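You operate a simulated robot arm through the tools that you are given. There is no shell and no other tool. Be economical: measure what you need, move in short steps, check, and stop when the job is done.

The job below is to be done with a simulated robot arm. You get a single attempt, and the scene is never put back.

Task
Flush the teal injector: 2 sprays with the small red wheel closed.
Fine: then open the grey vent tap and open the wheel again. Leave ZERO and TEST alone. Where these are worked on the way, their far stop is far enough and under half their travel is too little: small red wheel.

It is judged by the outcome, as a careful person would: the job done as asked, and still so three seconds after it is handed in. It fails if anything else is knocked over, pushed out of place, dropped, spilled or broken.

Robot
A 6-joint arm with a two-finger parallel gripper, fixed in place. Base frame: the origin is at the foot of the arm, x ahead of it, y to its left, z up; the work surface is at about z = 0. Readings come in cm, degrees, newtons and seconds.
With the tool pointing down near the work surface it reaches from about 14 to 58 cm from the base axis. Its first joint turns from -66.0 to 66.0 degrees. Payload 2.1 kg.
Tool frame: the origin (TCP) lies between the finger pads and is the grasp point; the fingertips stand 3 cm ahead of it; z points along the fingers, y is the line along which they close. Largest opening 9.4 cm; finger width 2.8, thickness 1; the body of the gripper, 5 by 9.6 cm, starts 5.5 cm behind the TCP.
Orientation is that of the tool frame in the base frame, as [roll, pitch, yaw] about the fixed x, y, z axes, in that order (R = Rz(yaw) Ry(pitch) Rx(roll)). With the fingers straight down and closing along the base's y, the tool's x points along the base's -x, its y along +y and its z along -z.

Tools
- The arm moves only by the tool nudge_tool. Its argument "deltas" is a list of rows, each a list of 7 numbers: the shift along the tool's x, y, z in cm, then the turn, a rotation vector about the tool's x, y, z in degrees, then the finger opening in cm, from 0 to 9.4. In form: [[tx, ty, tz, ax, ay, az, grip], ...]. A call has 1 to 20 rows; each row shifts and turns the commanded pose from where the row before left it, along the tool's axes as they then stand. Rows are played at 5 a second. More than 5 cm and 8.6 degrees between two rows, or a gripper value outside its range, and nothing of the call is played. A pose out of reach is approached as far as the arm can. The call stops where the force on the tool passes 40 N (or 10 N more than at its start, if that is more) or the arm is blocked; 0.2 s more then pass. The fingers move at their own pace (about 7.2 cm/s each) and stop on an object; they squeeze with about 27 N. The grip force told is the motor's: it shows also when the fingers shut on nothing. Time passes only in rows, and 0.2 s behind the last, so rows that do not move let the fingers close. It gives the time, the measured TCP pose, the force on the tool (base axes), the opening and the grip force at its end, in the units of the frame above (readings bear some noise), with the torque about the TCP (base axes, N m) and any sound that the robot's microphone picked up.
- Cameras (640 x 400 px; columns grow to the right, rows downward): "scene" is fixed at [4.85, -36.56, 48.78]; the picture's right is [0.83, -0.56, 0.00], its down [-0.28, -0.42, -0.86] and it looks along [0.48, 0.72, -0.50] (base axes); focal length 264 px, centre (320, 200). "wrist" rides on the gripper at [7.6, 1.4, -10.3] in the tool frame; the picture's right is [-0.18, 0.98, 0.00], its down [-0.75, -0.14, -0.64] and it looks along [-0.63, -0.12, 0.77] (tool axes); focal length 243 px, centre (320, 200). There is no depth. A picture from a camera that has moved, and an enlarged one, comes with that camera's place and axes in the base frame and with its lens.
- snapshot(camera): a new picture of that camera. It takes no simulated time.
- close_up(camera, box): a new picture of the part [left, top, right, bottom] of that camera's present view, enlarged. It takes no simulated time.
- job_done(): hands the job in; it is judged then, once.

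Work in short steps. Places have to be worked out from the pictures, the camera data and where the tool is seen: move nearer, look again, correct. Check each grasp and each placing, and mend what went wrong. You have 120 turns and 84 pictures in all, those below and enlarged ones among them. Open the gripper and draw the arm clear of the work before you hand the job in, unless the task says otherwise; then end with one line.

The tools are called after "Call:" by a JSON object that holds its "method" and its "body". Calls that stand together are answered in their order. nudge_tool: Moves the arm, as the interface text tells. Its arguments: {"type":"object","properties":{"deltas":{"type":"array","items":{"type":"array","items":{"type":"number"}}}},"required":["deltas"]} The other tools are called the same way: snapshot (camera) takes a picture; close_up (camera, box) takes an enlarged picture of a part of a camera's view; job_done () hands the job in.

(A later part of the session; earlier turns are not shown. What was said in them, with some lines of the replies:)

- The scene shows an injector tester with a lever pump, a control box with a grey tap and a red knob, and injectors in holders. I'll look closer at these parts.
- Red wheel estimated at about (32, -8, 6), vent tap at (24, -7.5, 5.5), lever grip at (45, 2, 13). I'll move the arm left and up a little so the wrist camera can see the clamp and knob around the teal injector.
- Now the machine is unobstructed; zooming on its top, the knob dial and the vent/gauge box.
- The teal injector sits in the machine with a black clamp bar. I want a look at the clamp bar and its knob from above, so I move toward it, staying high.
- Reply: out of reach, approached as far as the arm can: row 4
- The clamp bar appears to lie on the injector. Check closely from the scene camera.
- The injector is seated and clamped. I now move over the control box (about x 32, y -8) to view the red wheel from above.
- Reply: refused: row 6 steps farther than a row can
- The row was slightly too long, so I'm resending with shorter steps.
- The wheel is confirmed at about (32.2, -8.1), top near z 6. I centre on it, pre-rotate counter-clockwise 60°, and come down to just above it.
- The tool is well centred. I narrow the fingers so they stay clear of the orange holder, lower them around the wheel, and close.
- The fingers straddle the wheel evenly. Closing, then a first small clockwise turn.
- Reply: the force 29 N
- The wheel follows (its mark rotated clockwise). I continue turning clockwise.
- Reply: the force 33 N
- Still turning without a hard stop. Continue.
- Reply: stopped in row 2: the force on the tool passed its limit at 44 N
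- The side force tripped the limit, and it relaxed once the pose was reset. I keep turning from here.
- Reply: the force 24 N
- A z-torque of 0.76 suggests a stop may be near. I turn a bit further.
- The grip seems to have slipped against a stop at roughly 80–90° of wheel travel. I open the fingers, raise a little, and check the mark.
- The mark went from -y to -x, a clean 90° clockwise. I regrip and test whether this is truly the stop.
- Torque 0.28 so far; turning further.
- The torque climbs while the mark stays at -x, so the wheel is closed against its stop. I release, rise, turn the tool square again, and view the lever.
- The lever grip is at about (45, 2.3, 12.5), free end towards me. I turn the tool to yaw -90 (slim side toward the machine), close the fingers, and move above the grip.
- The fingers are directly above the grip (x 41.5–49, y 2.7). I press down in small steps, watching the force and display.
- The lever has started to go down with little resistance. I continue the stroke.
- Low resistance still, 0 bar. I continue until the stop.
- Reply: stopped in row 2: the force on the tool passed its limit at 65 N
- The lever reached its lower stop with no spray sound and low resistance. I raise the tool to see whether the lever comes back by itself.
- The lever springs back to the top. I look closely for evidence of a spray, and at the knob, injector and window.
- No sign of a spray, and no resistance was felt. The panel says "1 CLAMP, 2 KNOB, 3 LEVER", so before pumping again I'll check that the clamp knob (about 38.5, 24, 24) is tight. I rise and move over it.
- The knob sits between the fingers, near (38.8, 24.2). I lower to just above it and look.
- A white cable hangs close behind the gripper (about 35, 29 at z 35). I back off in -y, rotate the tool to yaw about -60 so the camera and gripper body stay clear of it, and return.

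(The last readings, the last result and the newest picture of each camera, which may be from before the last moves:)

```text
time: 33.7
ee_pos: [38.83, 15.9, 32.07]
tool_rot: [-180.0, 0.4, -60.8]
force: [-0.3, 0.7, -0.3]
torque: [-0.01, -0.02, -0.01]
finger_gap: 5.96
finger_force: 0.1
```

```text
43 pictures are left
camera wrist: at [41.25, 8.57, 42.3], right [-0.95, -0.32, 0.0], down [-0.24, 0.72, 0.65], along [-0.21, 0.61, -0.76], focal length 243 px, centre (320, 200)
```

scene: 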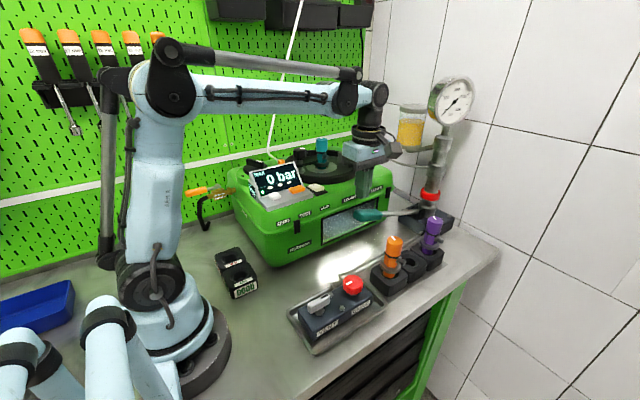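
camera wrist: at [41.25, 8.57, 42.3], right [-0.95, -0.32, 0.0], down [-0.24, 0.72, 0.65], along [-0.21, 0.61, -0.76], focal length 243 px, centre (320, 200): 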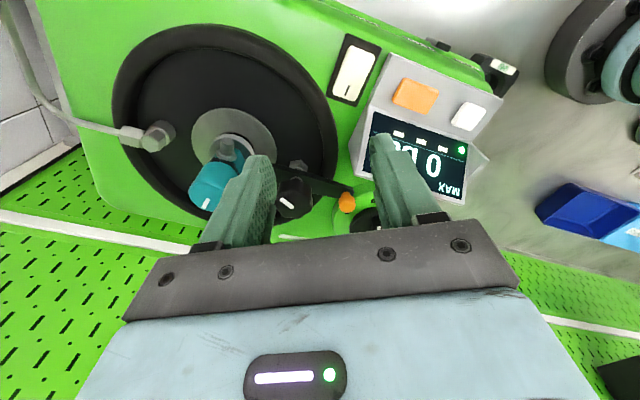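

The knob position (38.7, 24.2) is confirmed again. I move over it and descend around it.

Call:
{"method": "nudge_tool", "body": {"deltas": [[-3.6, -2, 0, 0, 0, 0, 6], [-3.6, -1.95, 0, 0, 0, 0, 6], [0, 0, 2, 0, 0, 0, 6], [0, 0, 2, 0, 0, 0, 6]]}}

Call:
{"method": "snapshot", "body": {"camera": "wrist"}}

Call:
{"method": "close_up", "body": {"camera": "scene", "box": [250, 100, 370, 200]}}

```text
time: 34.7
ee_pos: [38.62, 24.29, 27.95]
tool_rot: [-179.9, 0.2, -61.0]
force: [-1.4, -0.2, -0.3]
torque: [-0.04, 0.03, 0.0]
finger_gap: 5.99
finger_force: 0.0
```

```text
42 pictures are left
camera wrist: at [41.0, 16.97, 38.18], right [-0.95, -0.32, 0.0], down [-0.24, 0.72, 0.65], along [-0.2, 0.61, -0.76], focal length 243 px, centre (320, 200)
```

wrist: 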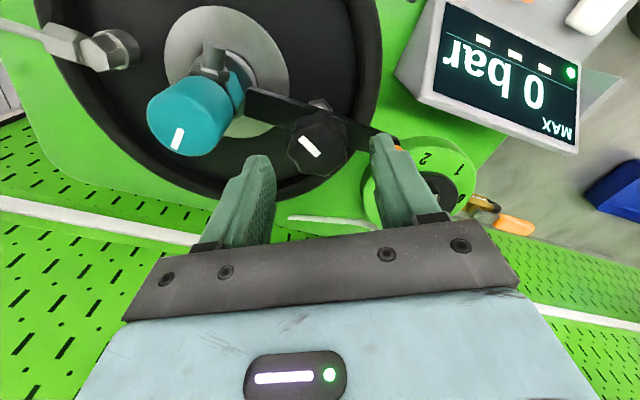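

```text
4.00 times, centred on (310, 150) of scene
camera zoom: at [4.85, -36.56, 48.78], right [0.83, -0.56, 0.0], down [-0.28, -0.42, -0.86], along [0.48, 0.72, -0.5], focal length 1054 px, centre (360, 400)
```

zoom: 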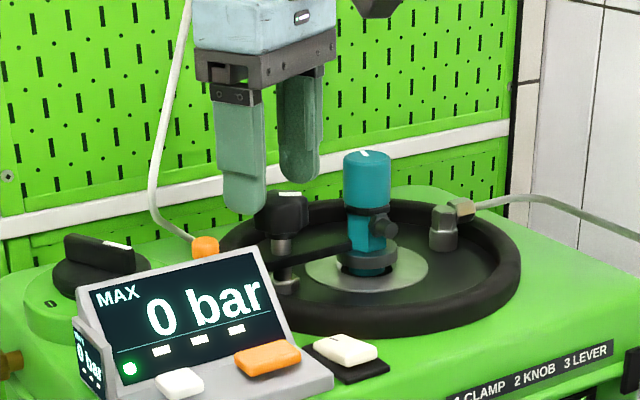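

Well centred. I go down 2.3 cm, close gently, and try a small clockwise turn.

Call:
{"method": "nudge_tool", "body": {"deltas": [[0, 0, 1.2, 0, 0, 0, 6], [0, 0, 1.1, 0, 0, 0, 6], [0, 0, 0, 0, 0, 0, 2.5], [0, 0, 0, 0, 0, 0, 2.5], [0, 0, 0, 0, 0, 0, 2.5], [0, 0, 0, 0, 0, 5, 2.5], [0, 0, 0, 0, 0, 5, 2.5]]}}

Call:
{"method": "close_up", "body": {"camera": "wrist", "box": [220, 70, 420, 220]}}

```text
time: 36.3
ee_pos: [38.83, 24.26, 25.53]
tool_rot: [-179.8, 0.3, -70.9]
force: [-5.9, -1.5, -20.3]
torque: [-0.09, -0.03, 0.91]
finger_gap: 3.59
finger_force: 44.8
```

```text
2.67 times, centred on (320, 145) of wrist
camera zoom: at [39.84, 16.59, 35.92], right [-0.99, -0.15, 0.0], down [-0.11, 0.75, 0.65], along [-0.1, 0.64, -0.76], focal length 647 px, centre (320, 347)
```

zoom: 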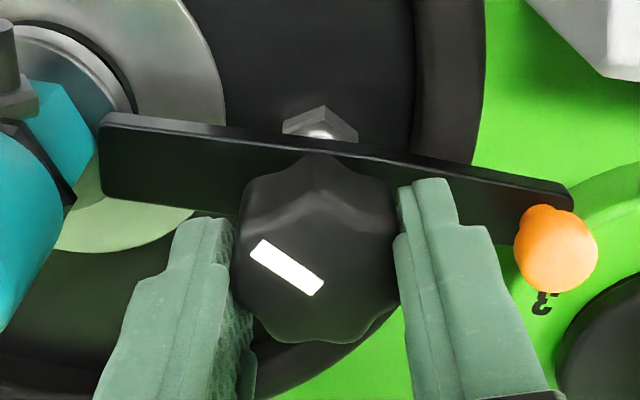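

Torque rose to 0.9 Nm with the mark unmoved, so the knob is tight. I unload, release and go back to the lever.

Call:
{"method": "nudge_tool", "body": {"deltas": [[0, 0, 0, 0, 0, -5, 2.5], [0, 0, 0, 0, 0, -5, 2.5], [0, 0, 0, 0, 0, 0, 6], [0, 0, 0, 0, 0, 0, 6], [0, 0, -2, 0, 0, 0, 6], [0, 0, -3, 0, 0, 0, 6], [0, 0, -2, 0, 0, 0, 6], [4, 2, 0, 0, 0, -5, 3], [4, 2, 0, 0, 0, -8, 0]]}}

Call:
{"method": "snapshot", "body": {"camera": "wrist"}}

Call:
{"method": "close_up", "body": {"camera": "scene", "box": [230, 120, 390, 220]}}

```text
time: 38.3
ee_pos: [39.69, 15.29, 33.02]
tool_rot: [-179.8, 0.3, -47.9]
force: [-0.1, 0.1, 0.8]
torque: [0.0, -0.01, -0.02]
finger_gap: 0.0
finger_force: 19.5
```

```text
39 pictures are left
camera wrist: at [43.58, 8.57, 43.19], right [-0.85, -0.52, 0.0], down [-0.4, 0.65, 0.65], along [-0.34, 0.55, -0.76], focal length 243 px, centre (320, 200)
```

wrist: 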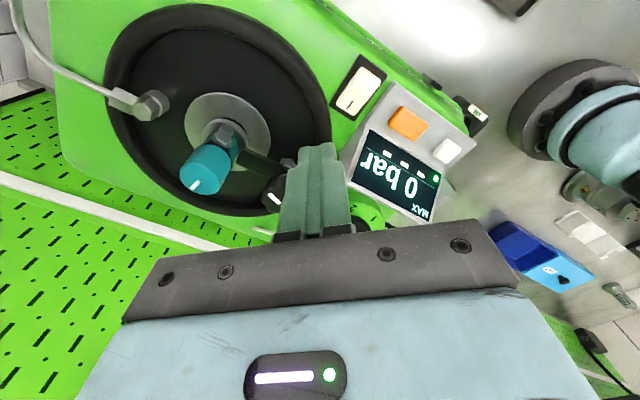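

```text
4.00 times, centred on (310, 170) of scene
camera zoom: at [4.85, -36.56, 48.78], right [0.83, -0.56, 0.0], down [-0.28, -0.42, -0.86], along [0.48, 0.72, -0.5], focal length 1054 px, centre (360, 320)
```

zoom: 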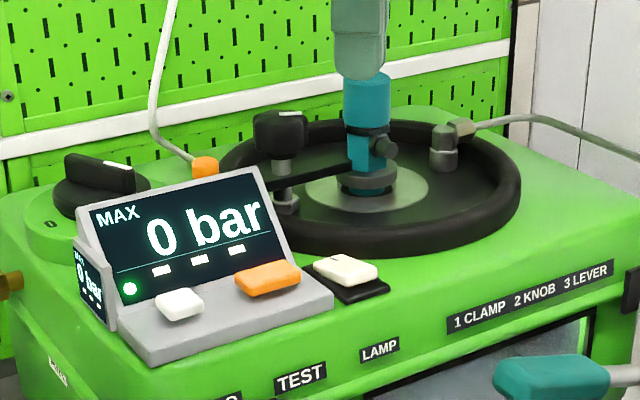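

Clamp and knob are fine, so I try the lever again with a brisker stroke. I move back above the grip.

Call:
{"method": "nudge_tool", "body": {"deltas": [[4, 0, 0, 0, 0, 8.4, 0], [0, 0, 0, 0, 0, 8.4, 0], [0, 0, 0, 0, 0, 8.4, 0], [0, 0, 0, 0, 0, 8.4, 0], [0, 0, 0, 0, 0, 8.4, 0]]}}

```text
time: 39.5
ee_pos: [42.13, 12.25, 32.88]
tool_rot: [179.9, 0.4, -90.1]
force: [-0.4, -1.6, -0.3]
torque: [0.0, 0.0, -0.01]
finger_gap: 0.01
finger_force: 27.0
```

Yaw is -90. I move to above the grip (43, 2.65), at a height just above contact.

Call:
{"method": "nudge_tool", "body": {"deltas": [[4.8, -0.5, 0, 0, 0, 0, 0], [4.8, -0.4, 0, 0, 0, 0, 0], [0, 0, 4.5, 0, 0, 0, 0], [0, 0, 4.5, 0, 0, 0, 0], [0, 0, 4.5, 0, 0, 0, 0], [0, 0, 1.4, 0, 0, 0, 0]]}}

Call:
{"method": "close_up", "body": {"camera": "scene", "box": [320, 150, 460, 270]}}

```text
time: 40.9
ee_pos: [43.28, 2.55, 17.51]
tool_rot: [179.9, 0.4, -89.9]
force: [0.2, 1.3, 0.9]
torque: [-0.01, 0.01, 0.01]
finger_gap: 0.0
finger_force: 26.3
```

```text
3.33 times, centred on (390, 210) of scene
camera zoom: at [4.85, -36.56, 48.78], right [0.83, -0.56, 0.0], down [-0.28, -0.42, -0.86], along [0.48, 0.72, -0.5], focal length 878 px, centre (87, 167)
```

zoom: 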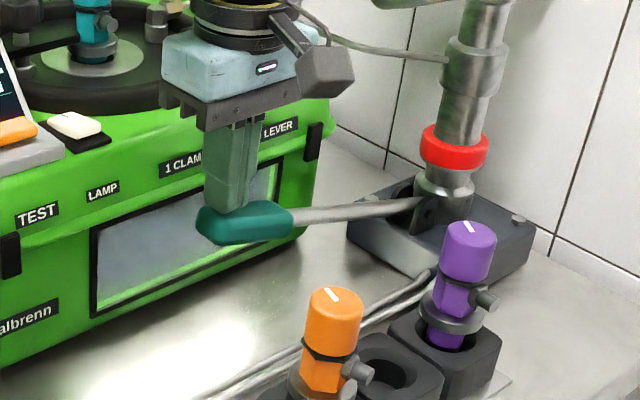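

At contact height. Now a brisk downward stroke.

Call:
{"method": "nudge_tool", "body": {"deltas": [[0, 0, 3.3, 0, 0, 0, 0], [0, 0, 3.1, 0, 0, 0, 0]]}}

Call:
{"method": "snapshot", "body": {"camera": "scene"}}

```text
time: 41.5
ee_pos: [42.9, 2.85, 11.44]
tool_rot: [-180.0, 0.3, -90.0]
force: [-0.8, -0.9, 2.4]
torque: [-0.1, 0.07, 0.04]
finger_gap: 0.01
finger_force: 27.0
```

```text
36 pictures are left
```

scene: 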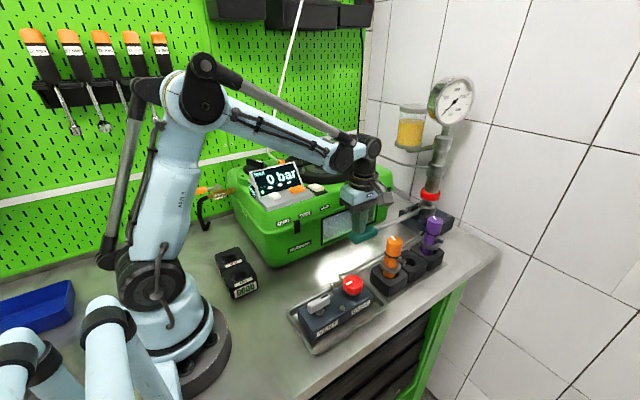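

No sound again. I zoom on the window and table for spray evidence while the lever is down.

Call:
{"method": "close_up", "body": {"camera": "scene", "box": [310, 190, 400, 260]}}

Call:
{"method": "close_up", "body": {"camera": "scene", "box": [270, 120, 400, 200]}}

```text
5.71 times, centred on (355, 225) of scene
camera zoom: at [4.85, -36.56, 48.78], right [0.83, -0.56, 0.0], down [-0.28, -0.42, -0.86], along [0.48, 0.72, -0.5], focal length 1506 px, centre (120, 57)
```

zoom: 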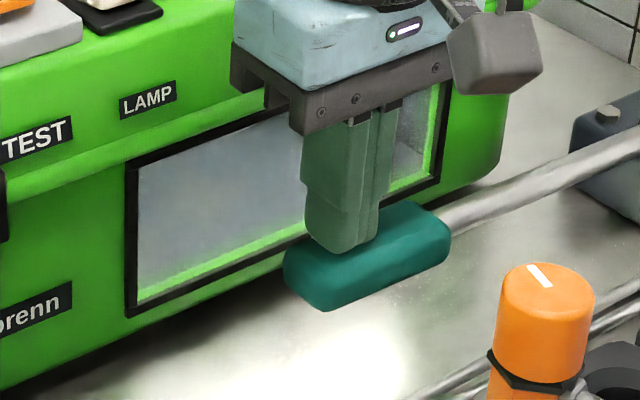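

```text
4.92 times, centred on (335, 160) of scene
camera zoom: at [4.85, -36.56, 48.78], right [0.83, -0.56, 0.0], down [-0.28, -0.42, -0.86], along [0.48, 0.72, -0.5], focal length 1297 px, centre (246, 397)
```

zoom: 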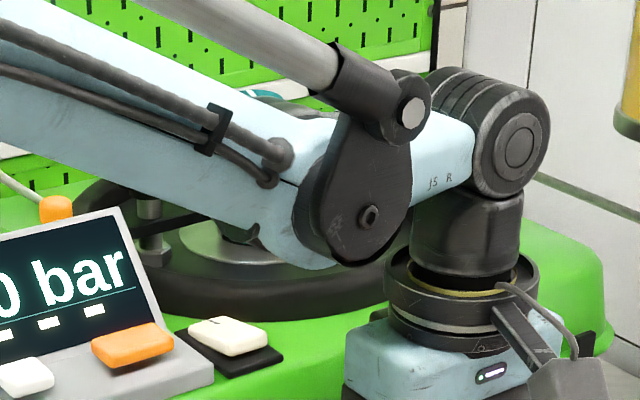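

No resistance or visible change yet. I let the lever return and look for evidence (reservoir level, window, display) without pumping.

Call:
{"method": "nudge_tool", "body": {"deltas": [[0, 0, -3, 0, 0, 0, 0], [0, 0, -4, 0, 0, 0, 0], [0, 0, -4, 0, 0, 0, 0]]}}

Call:
{"method": "close_up", "body": {"camera": "scene", "box": [270, 130, 390, 250]}}

Call:
{"method": "close_up", "body": {"camera": "scene", "box": [400, 70, 480, 150]}}

```text
time: 42.3
ee_pos: [43.06, 2.76, 22.26]
tool_rot: [180.0, 0.3, -89.9]
force: [0.3, 0.7, -0.5]
torque: [0.01, -0.01, -0.01]
finger_gap: 0.0
finger_force: 27.2
```

```text
3.33 times, centred on (330, 190) of scene
camera zoom: at [4.85, -36.56, 48.78], right [0.83, -0.56, 0.0], down [-0.28, -0.42, -0.86], along [0.48, 0.72, -0.5], focal length 878 px, centre (287, 233)
```

zoom: 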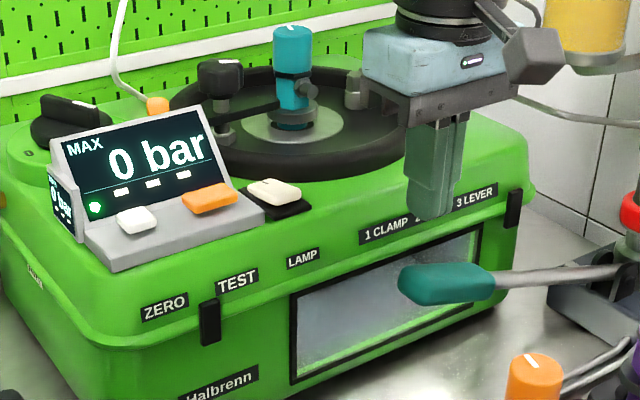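

```text
5.00 times, centred on (440, 110) of scene
camera zoom: at [4.85, -36.56, 48.78], right [0.83, -0.56, 0.0], down [-0.28, -0.42, -0.86], along [0.48, 0.72, -0.5], focal length 1317 px, centre (-280, 650)
```

zoom: 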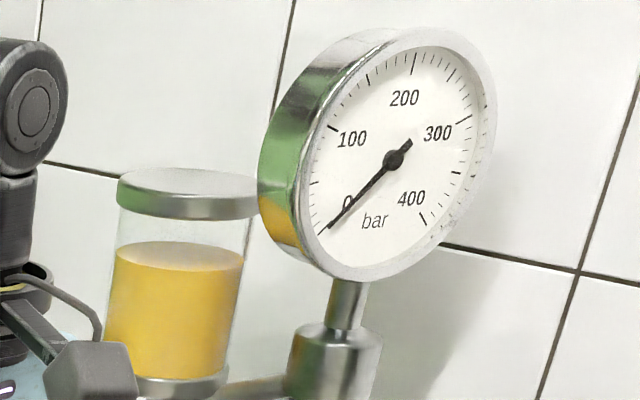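

Nothing has changed anywhere, and real nozzle testers need a quick, full stroke. Neither stroke so far was both quick and full, so I do one that is.

Call:
{"method": "nudge_tool", "body": {"deltas": [[0, 0, 2, 0, 0, 0, 0], [0, 0, 4.8, 0, 0, 0, 0], [0, 0, 4.6, 0, 0, 0, 0], [0, 0, 0, 0, 0, 0, 0]]}}

Call:
{"method": "close_up", "body": {"camera": "scene", "box": [240, 150, 400, 260]}}

```text
time: 43.3
ee_pos: [42.93, 2.76, 10.66]
tool_rot: [-179.9, 0.3, -89.8]
force: [-1.5, 2.8, 25.6]
torque: [-0.24, 0.02, -0.07]
finger_gap: 0.01
finger_force: 27.3
```

```text
3.64 times, centred on (320, 205) of scene
camera zoom: at [4.84, -36.56, 48.78], right [0.83, -0.56, 0.0], down [-0.28, -0.42, -0.86], along [0.48, 0.72, -0.5], focal length 958 px, centre (320, 182)
```

zoom: 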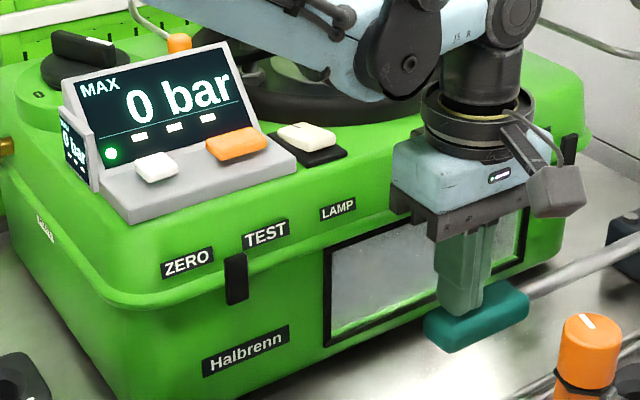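

The window looks speckled now; zooming on it.

Call:
{"method": "close_up", "body": {"camera": "scene", "box": [310, 190, 400, 260]}}

```text
5.71 times, centred on (355, 225) of scene
camera zoom: at [4.84, -36.56, 48.78], right [0.83, -0.56, 0.0], down [-0.28, -0.42, -0.86], along [0.48, 0.72, -0.5], focal length 1506 px, centre (120, 57)
```

zoom: 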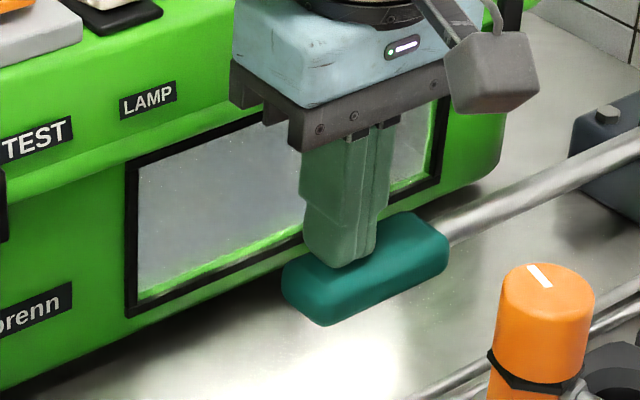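

Still inconclusive: no sound and no line pressure felt. A vent that is open would explain that, so I'll check the vent tap (about 23.8, -7.9). I let the lever up and move over.

Call:
{"method": "nudge_tool", "body": {"deltas": [[0, 0, -4, 0, 0, 0, 0], [0, 0, -4, 0, 0, 0, 0], [0, 0, -4, 0, 0, 8.5, 0], [3, 2, 0, 0, 0, 8.5, 2], [2, 3, 0, 0, 0, 8.5, 4], [0, 3, 0, 0, 0, 8.5, 5], [0, 3, 0, 0, 0, 8.5, 5], [0, 0, 0, 0, 0, 8.5, 5], [0, 0, 0, 0, 0, 8.5, 5], [0, 0, 0, 0, 0, 8.5, 5], [0, 0, 0, 0, 0, 8.5, 5], [0, 0, 0, 0, 0, 8.5, 5], [0, 0, 0, 0, 0, 5, 5]]}}

Call:
{"method": "snapshot", "body": {"camera": "wrist"}}

```text
time: 46.1
ee_pos: [32.04, 1.95, 23.1]
tool_rot: [179.6, -0.1, 179.8]
force: [-0.2, 0.4, -0.5]
torque: [-0.03, -0.02, 0.0]
finger_gap: 5.0
finger_force: 0.1
```

```text
29 pictures are left
camera wrist: at [24.45, 3.43, 33.33], right [0.19, 0.98, 0.01], down [0.75, -0.15, 0.64], along [0.63, -0.11, -0.77], focal length 243 px, centre (320, 200)
```

wrist: 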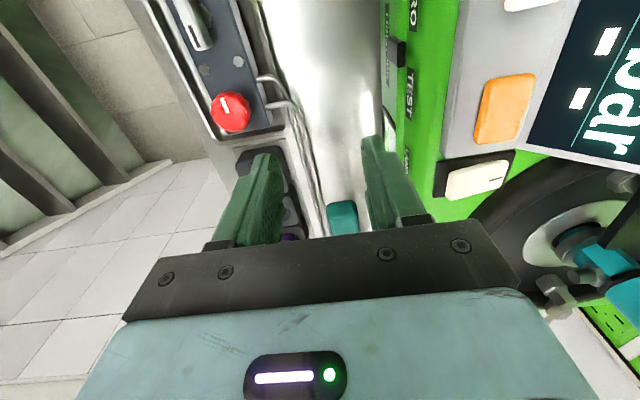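

Moving above the vent tap to view it.

Call:
{"method": "nudge_tool", "body": {"deltas": [[2.8, -3.3, 0, 0, 0, 0, 5], [2.7, -3.3, 0, 0, 0, 0, 5], [2.7, -3.2, 0, 0, 0, 0, 5], [0, 0, 4, 0, 0, 0, 5], [0, 0, 4, 0, 0, 0, 5]]}}

Call:
{"method": "snapshot", "body": {"camera": "wrist"}}

Call:
{"method": "close_up", "body": {"camera": "scene", "box": [270, 260, 370, 360]}}

```text
time: 47.3
ee_pos: [23.69, -7.88, 14.98]
tool_rot: [179.7, -0.1, -179.9]
force: [-0.5, -0.8, 0.0]
torque: [-0.02, 0.0, 0.0]
finger_gap: 4.99
finger_force: 0.0
```

```text
28 pictures are left
camera wrist: at [16.06, -6.56, 25.3], right [0.18, 0.98, 0.01], down [0.75, -0.14, 0.64], along [0.63, -0.11, -0.77], focal length 243 px, centre (320, 200)
```

wrist: 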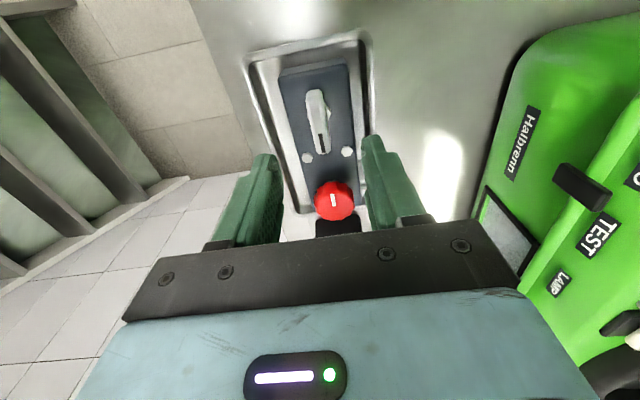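

```text
4.00 times, centred on (320, 310) of scene
camera zoom: at [4.85, -36.56, 48.78], right [0.83, -0.56, 0.0], down [-0.28, -0.42, -0.86], along [0.48, 0.72, -0.5], focal length 1054 px, centre (320, -240)
```

zoom: 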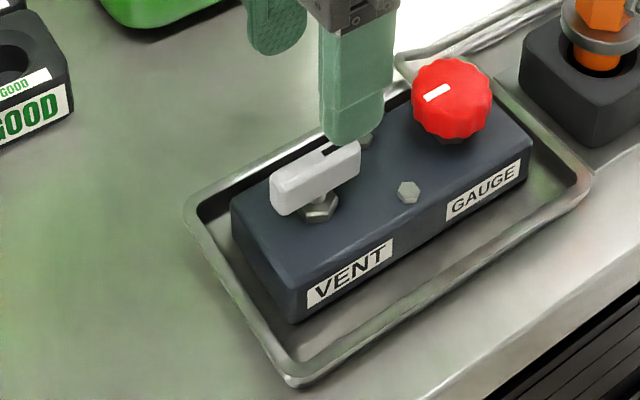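

The handle is centred at (23.8, -8), lying along x. I lower, grip it, and test clockwise with a small turn.

Call:
{"method": "nudge_tool", "body": {"deltas": [[0, 0, 3, 0, 0, 0, 4], [0, 0, 3, 0, 0, 0, 4], [0, 0, 1.3, 0, 0, 0, 4], [0, 0, 0, 0, 0, 0, 0.8], [0, 0, 0, 0, 0, 0, 0.8], [0, 0, 0, 0, 0, 0, 0.8], [0, 0, 0, 0, 0, 5, 0.8], [0, 0, 0, 0, 0, 5, 0.8]]}}

```text
time: 48.8
ee_pos: [23.99, -7.96, 7.59]
tool_rot: [179.9, -0.3, 178.7]
force: [-2.2, 1.6, 21.4]
torque: [0.03, -0.03, 0.3]
finger_gap: 1.41
finger_force: 5.7
stopped in row 7: the force on the tool passed its limit at 79 N (the readings are from after the stop); the commanded pose is now the measured one
```

Gripped (gap 1.4 cm), and the tool met a strong force as soon as it turned. I hold still and read again.

Call:
{"method": "nudge_tool", "body": {"deltas": [[0, 0, -0.3, 0, 0, 0, 0.8], [0, 0, 0, 0, 0, 0, 0.8]]}}

Call:
{"method": "snapshot", "body": {"camera": "wrist"}}

Call:
{"method": "close_up", "body": {"camera": "scene", "box": [270, 260, 370, 360]}}

```text
time: 49.4
ee_pos: [23.86, -7.94, 7.92]
tool_rot: [-180.0, -0.4, 178.6]
force: [-1.9, -6.1, -15.2]
torque: [-0.16, -0.01, 0.98]
finger_gap: 1.3
finger_force: 45.0
```

```text
26 pictures are left
camera wrist: at [16.45, -6.38, 18.28], right [0.21, 0.98, 0.0], down [0.75, -0.16, 0.64], along [0.62, -0.13, -0.77], focal length 243 px, centre (320, 200)
```

wrist: 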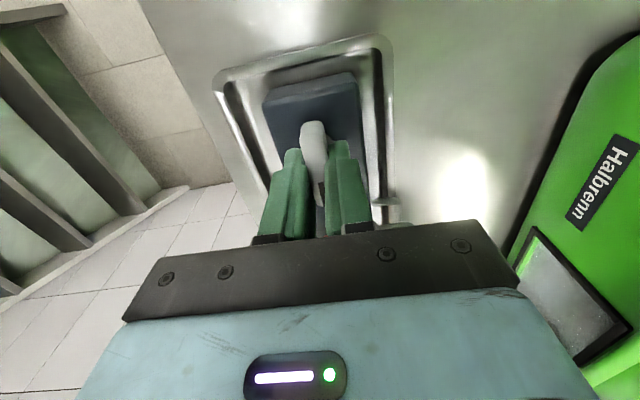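

```text
4.00 times, centred on (320, 310) of scene
camera zoom: at [4.85, -36.57, 48.78], right [0.83, -0.56, 0.0], down [-0.28, -0.42, -0.86], along [0.48, 0.72, -0.5], focal length 1054 px, centre (320, -240)
```

zoom: 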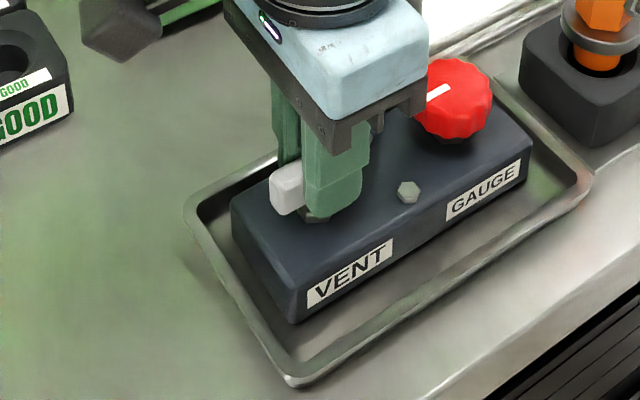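

The tap is hard against its clockwise stop, so the vent is closed. All conditions for spraying are met. In this view the window seems to show droplets, so I zoom in.

Call:
{"method": "close_up", "body": {"camera": "wrist", "box": [490, 210, 640, 380]}}

```text
2.35 times, centred on (565, 295) of wrist
camera zoom: at [16.45, -6.38, 18.28], right [0.21, 0.98, 0.0], down [0.75, -0.16, 0.64], along [0.62, -0.13, -0.77], focal length 571 px, centre (-256, -24)
```

zoom: 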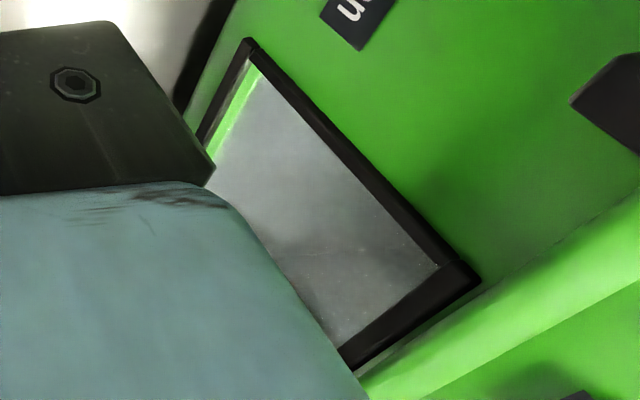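

The vent is closed, the knob is tight and the wheel is closed, so the strokes were valid: one slow and interrupted, then two brisk ones that serve as the sprays. More strokes would overshoot the count. The tap is already gripped, so I now open the vent counter-clockwise.

Call:
{"method": "nudge_tool", "body": {"deltas": [[0, 0, 0, 0, 0, -8.5, 0.8], [0, 0, 0, 0, 0, -8.5, 0.8], [0, 0, 0, 0, 0, -8.5, 0.8], [0, 0, 0, 0, 0, -8.5, 0.8]]}}

```text
time: 50.4
ee_pos: [24.01, -7.91, 7.97]
tool_rot: [179.5, -0.1, -150.2]
force: [-1.5, 3.6, 4.1]
torque: [-0.94, -0.25, -0.02]
finger_gap: 1.26
finger_force: 44.4
stopped in row 4: the force on the tool passed its limit at 40 N (the readings are from after the stop); the commanded pose is now the measured one
```

The tap turns freely counter-clockwise, with only a side-force trip. I continue.

Call:
{"method": "nudge_tool", "body": {"deltas": [[0, 0, 0, 0, 0, -8.5, 0.8], [0, 0, 0, 0, 0, -8.5, 0.8], [0, 0, 0, 0, 0, -8.5, 0.8]]}}

Call:
{"method": "close_up", "body": {"camera": "scene", "box": [270, 260, 370, 360]}}

```text
time: 51.2
ee_pos: [23.77, -7.87, 7.86]
tool_rot: [179.3, 0.3, -124.5]
force: [-11.7, 14.9, 12.6]
torque: [-0.99, -0.12, -0.02]
finger_gap: 1.27
finger_force: 45.0
```

```text
4.00 times, centred on (320, 310) of scene
camera zoom: at [4.84, -36.56, 48.78], right [0.83, -0.56, 0.0], down [-0.28, -0.42, -0.86], along [0.48, 0.72, -0.5], focal length 1054 px, centre (320, -240)
```

zoom: 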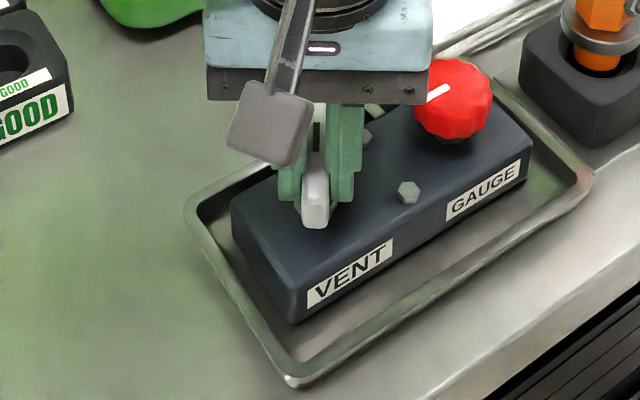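

The handle follows, at about 57°. Continuing to its stop.

Call:
{"method": "nudge_tool", "body": {"deltas": [[0, 0, 0, 0, 0, -8, 0.8], [0, 0, 0, 0, 0, -8, 0.8], [0, 0, 0, 0, 0, -8, 0.8]]}}

```text
time: 51.6
ee_pos: [23.84, -7.84, 7.91]
tool_rot: [179.2, 0.2, -118.5]
force: [-3.9, 3.2, 5.6]
torque: [-0.44, -0.77, -0.03]
finger_gap: 1.29
finger_force: 44.7
stopped in row 1: the force on the tool passed its limit at 43 N (the readings are from after the stop); the commanded pose is now the measured one
```

Another side-force trip; the pose is reset and I continue.

Call:
{"method": "nudge_tool", "body": {"deltas": [[0, 0, 0, 0, 0, -7, 0.8], [0, 0, 0, 0, 0, -7, 0.8], [0, 0, 0, 0, 0, -7, 0.8], [0, 0, 0, 0, 0, -6, 0.8]]}}

```text
time: 52.6
ee_pos: [23.92, -7.83, 7.91]
tool_rot: [179.2, 0.6, -91.4]
force: [-12.0, 3.2, -8.3]
torque: [-1.11, -0.71, -0.07]
finger_gap: 1.3
finger_force: 45.3
```

Near 90°. I push slightly further to find the stop.

Call:
{"method": "nudge_tool", "body": {"deltas": [[0, 0, 0, 0, 0, -5, 0.8], [0, 0, 0, 0, 0, -5, 0.8]]}}

Call:
{"method": "close_up", "body": {"camera": "scene", "box": [270, 260, 370, 360]}}

```text
time: 53.2
ee_pos: [23.83, -7.85, 7.76]
tool_rot: [179.4, 0.8, -81.8]
force: [-12.6, 3.1, -6.0]
torque: [0.24, -0.62, -1.61]
finger_gap: 1.62
finger_force: 45.3
```

```text
4.00 times, centred on (320, 310) of scene
camera zoom: at [4.85, -36.56, 48.78], right [0.83, -0.56, 0.0], down [-0.28, -0.42, -0.86], along [0.48, 0.72, -0.5], focal length 1054 px, centre (320, -240)
```

zoom: 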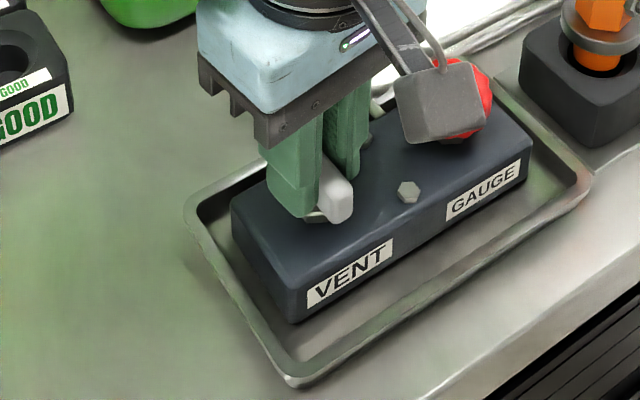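

Torque of -1.6 marks the stop: the vent is open at 90°. I release, rise, rotate the tool back and move over the wheel.

Call:
{"method": "nudge_tool", "body": {"deltas": [[0, 0, 0, 0, 0, 5, 0.8], [0, 0, 0, 0, 0, 0, 4], [0, 0, 0, 0, 0, 0, 4], [0, 0, -3, 0, 0, 0, 5], [0, 0, -4, 0, 0, 0, 5.6], [0, -4.2, 0, 0, 0, 8.5, 5.6], [0, 0, 0, 0, 0, 8.5, 5.6], [0, 0, 0, 0, 0, 8.5, 5.6], [0, 0, 0, 0, 0, 8.5, 5.6], [0, 0, 0, 0, 0, 8.5, 5.6], [0, 0, 0, 0, 0, 8.5, 5.6], [0, 0, 0, 0, 0, 8.5, 5.6], [0, 0, 0, 0, 0, 8.5, 5.6], [0, 0, 0, 0, 0, 8.5, 5.6], [0, 0, 0, 0, 0, 8.5, 5.6], [0, 0, 0, 0, 0, 8, 5.6]]}}

Call:
{"method": "snapshot", "body": {"camera": "scene"}}

```text
time: 56.6
ee_pos: [28.15, -7.67, 14.87]
tool_rot: [179.4, -0.6, -179.8]
force: [-0.2, -0.3, 0.4]
torque: [-0.04, -0.01, -0.01]
finger_gap: 5.6
finger_force: 0.0
```

```text
21 pictures are left
```

scene: 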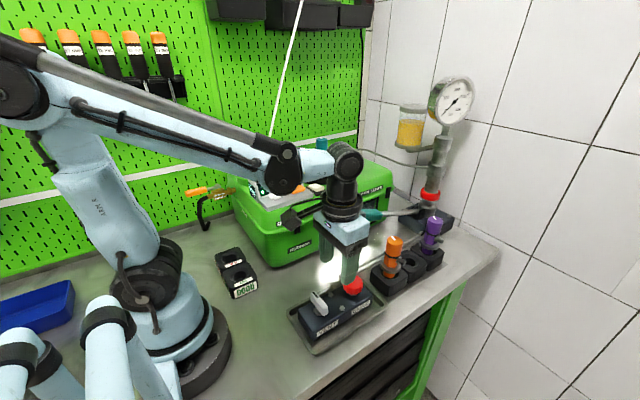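

The vent handle stays crosswise. Now over the wheel at (32.15, -7.95), with a slight clockwise pre-rotation, then down and grip.

Call:
{"method": "nudge_tool", "body": {"deltas": [[-4, -0.28, 0, 0, 0, 0, 5.6], [0, 0, 0, 0, 0, 8, 5.6], [0, 0, 0, 0, 0, 8, 5.6], [0, 0, 3, 0, 0, 0, 5.6], [0, 0, 2.5, 0, 0, 0, 5.6], [0, 0, 1.7, 0, 0, 0, 5.6]]}}

Call:
{"method": "snapshot", "body": {"camera": "wrist"}}

```text
time: 58.0
ee_pos: [32.16, -7.84, 7.8]
tool_rot: [179.5, -0.7, 164.3]
force: [-0.8, 0.6, 0.0]
torque: [-0.05, 0.01, 0.0]
finger_gap: 5.63
finger_force: 0.0
```

```text
20 pictures are left
camera wrist: at [25.28, -4.57, 18.16], right [0.44, 0.9, 0.0], down [0.69, -0.35, 0.63], along [0.57, -0.28, -0.78], focal length 243 px, centre (320, 200)
```

wrist: 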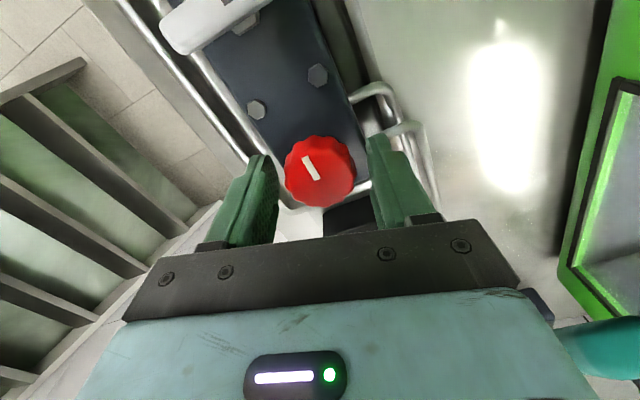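

Centred. Close and turn counter-clockwise.

Call:
{"method": "nudge_tool", "body": {"deltas": [[0, -0.1, 0.1, 0, 0, 0, 3], [0, 0, 0, 0, 0, 0, 3], [0, 0, 0, 0, 0, 0, 3], [0, 0, 0, 0, 0, -8, 3], [0, 0, 0, 0, 0, -8, 3], [0, 0, 0, 0, 0, -8, 3], [0, 0, 0, 0, 0, -8, 3]]}}

```text
time: 59.4
ee_pos: [32.05, -8.07, 7.64]
tool_rot: [179.3, -0.4, -172.8]
force: [-1.4, 1.4, 8.8]
torque: [-0.33, -0.69, 0.01]
finger_gap: 4.0
finger_force: 45.5
stopped in row 7: the force on the tool passed its limit at 42 N (the readings are from after the stop); the commanded pose is now the measured one
```

Side-force trip only; continuing counter-clockwise.

Call:
{"method": "nudge_tool", "body": {"deltas": [[0, 0, 0, 0, 0, -8, 3], [0, 0, 0, 0, 0, -8, 3], [0, 0, 0, 0, 0, -8, 3]]}}

```text
time: 60.1
ee_pos: [32.09, -8.06, 7.57]
tool_rot: [179.4, -0.2, -154.4]
force: [-2.2, 0.6, 8.8]
torque: [-0.19, -0.66, 0.03]
finger_gap: 3.98
finger_force: 45.1
stopped in row 3: the force on the tool passed its limit at 41 N (the readings are from after the stop); the commanded pose is now the measured one
```

Continuing.

Call:
{"method": "nudge_tool", "body": {"deltas": [[0, 0, 0, 0, 0, -8, 3], [0, 0, 0, 0, 0, -8, 3]]}}

Call:
{"method": "nudge_tool", "body": {"deltas": [[0, 0, 0, 0, 0, -8, 3], [0, 0, 0, 0, 0, -8, 3]]}}

Call:
{"method": "close_up", "body": {"camera": "wrist", "box": [220, 70, 420, 220]}}

```text
time: 60.8
ee_pos: [32.21, -8.09, 7.54]
tool_rot: [179.5, -0.2, -138.4]
force: [2.2, -6.7, 6.2]
torque: [-1.0, 0.49, -0.01]
finger_gap: 3.99
finger_force: 45.2
```

```text
time: 61.4
ee_pos: [32.27, -8.09, 7.58]
tool_rot: [179.3, 0.1, -122.3]
force: [-3.3, -5.8, 14.3]
torque: [-1.55, -0.13, 0.02]
finger_gap: 3.98
finger_force: 45.0
```

```text
2.67 times, centred on (320, 145) of wrist
camera zoom: at [27.03, -13.85, 17.86], right [-0.73, 0.68, 0.01], down [0.53, 0.56, 0.64], along [0.43, 0.48, -0.77], focal length 647 px, centre (320, 347)
```

zoom: 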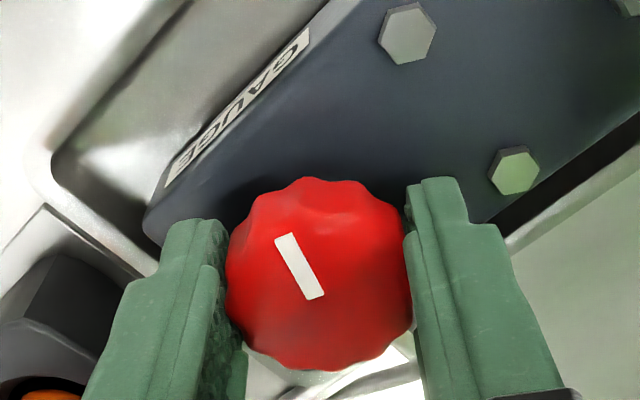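

About 73° done. Continue to the open stop.

Call:
{"method": "nudge_tool", "body": {"deltas": [[0, 0, 0, 0, 0, -7, 3], [0, 0, 0, 0, 0, -7, 3]]}}

Call:
{"method": "nudge_tool", "body": {"deltas": [[0, 0, 0, 0, 0, -7, 3]]}}

```text
time: 61.9
ee_pos: [32.34, -8.19, 7.49]
tool_rot: [179.4, 0.2, -113.6]
force: [-1.9, 1.2, 9.4]
torque: [-0.17, -0.59, 0.01]
finger_gap: 4.0
finger_force: 44.3
stopped in row 2: the force on the tool passed its limit at 42 N (the readings are from after the stop); the commanded pose is now the measured one
```

```text
time: 62.2
ee_pos: [32.35, -8.2, 7.58]
tool_rot: [179.5, 0.1, -106.4]
force: [7.5, 4.1, -4.6]
torque: [-1.11, 0.22, 0.02]
finger_gap: 3.97
finger_force: 45.3
```

89° done, with no stop torque yet. A bit more.

Call:
{"method": "nudge_tool", "body": {"deltas": [[0, 0, 0, 0, 0, -6, 3], [0, 0, 0, 0, 0, -6, 3]]}}

Call:
{"method": "close_up", "body": {"camera": "wrist", "box": [220, 70, 420, 220]}}

```text
time: 62.9
ee_pos: [32.28, -8.29, 7.67]
tool_rot: [179.4, 0.3, -94.6]
force: [9.3, -5.6, 7.6]
torque: [-0.31, -0.42, -1.0]
finger_gap: 4.03
finger_force: 44.9
```

```text
2.67 times, centred on (320, 145) of wrist
camera zoom: at [30.3, -15.78, 17.83], right [-0.96, 0.26, 0.01], down [0.21, 0.74, 0.64], along [0.16, 0.62, -0.76], focal length 647 px, centre (320, 347)
```

zoom: 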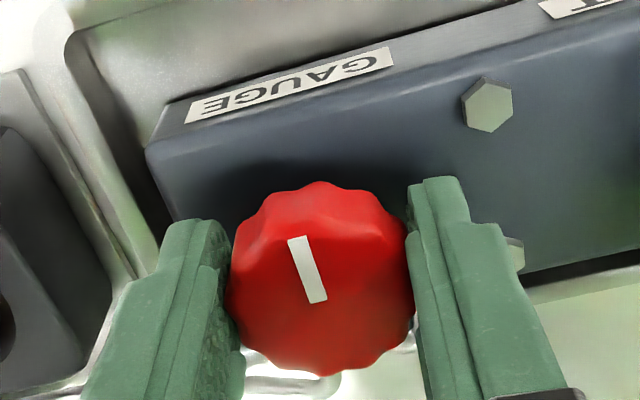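

Torque of -1.0 with the mark back at -y: the wheel is fully open. I release, rise and draw clear.

Call:
{"method": "nudge_tool", "body": {"deltas": [[0, 0, 0, 0, 0, 3, 3], [0, 0, 0, 0, 0, 0, 5.6], [0, 0, 0, 0, 0, 0, 5.6], [0, 0, -3, 0, 0, 0, 6], [0, 0, -4, 0, 0, 0, 6], [0, 0, -4.5, 0, 0, 8, 9], [0, 0, -4.5, 0, 0, 8, 9], [0, 0, -4.5, 0, 0, 8, 9], [0, 3, 0, 0, 0, 8, 9]]}}

Call:
{"method": "snapshot", "body": {"camera": "scene"}}

Call:
{"method": "close_up", "body": {"camera": "scene", "box": [280, 250, 400, 360]}}

```text
time: 64.8
ee_pos: [29.92, -6.36, 28.04]
tool_rot: [179.4, 0.0, -129.8]
force: [0.0, 0.3, 0.6]
torque: [0.01, 0.0, -0.02]
finger_gap: 8.99
finger_force: 0.0
```

```text
17 pictures are left
```

scene: 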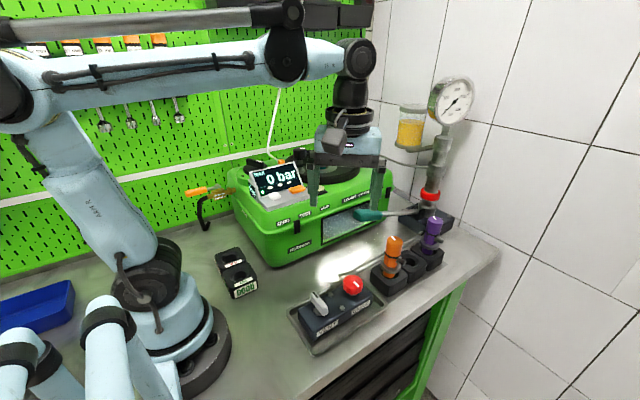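

```text
3.64 times, centred on (340, 305) of scene
camera zoom: at [4.85, -36.57, 48.78], right [0.83, -0.56, 0.0], down [-0.28, -0.42, -0.86], along [0.48, 0.72, -0.5], focal length 958 px, centre (247, -182)
```

zoom: 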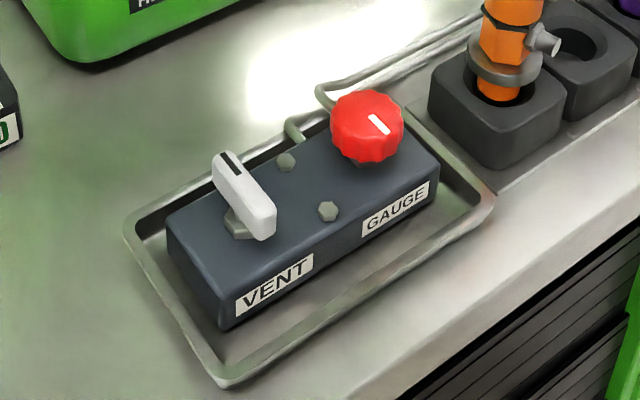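

The vent handle is crosswise (open), the wheel mark is back at its open position, everything else is in place, and the arm is clear with the gripper open. Handing in.

Call:
{"method": "job_done", "body": {}}

```text
The job is handed in.
```

I handed the job in, but I couldn't confirm the 2 sprays: with the wheel closed I pumped the lever three times (one slow stroke, then two quick ones meant as the sprays) and saw or heard no spray. After that I opened the grey vent tap, then opened the red wheel again, both to their stops; ZERO and TEST were left alone.
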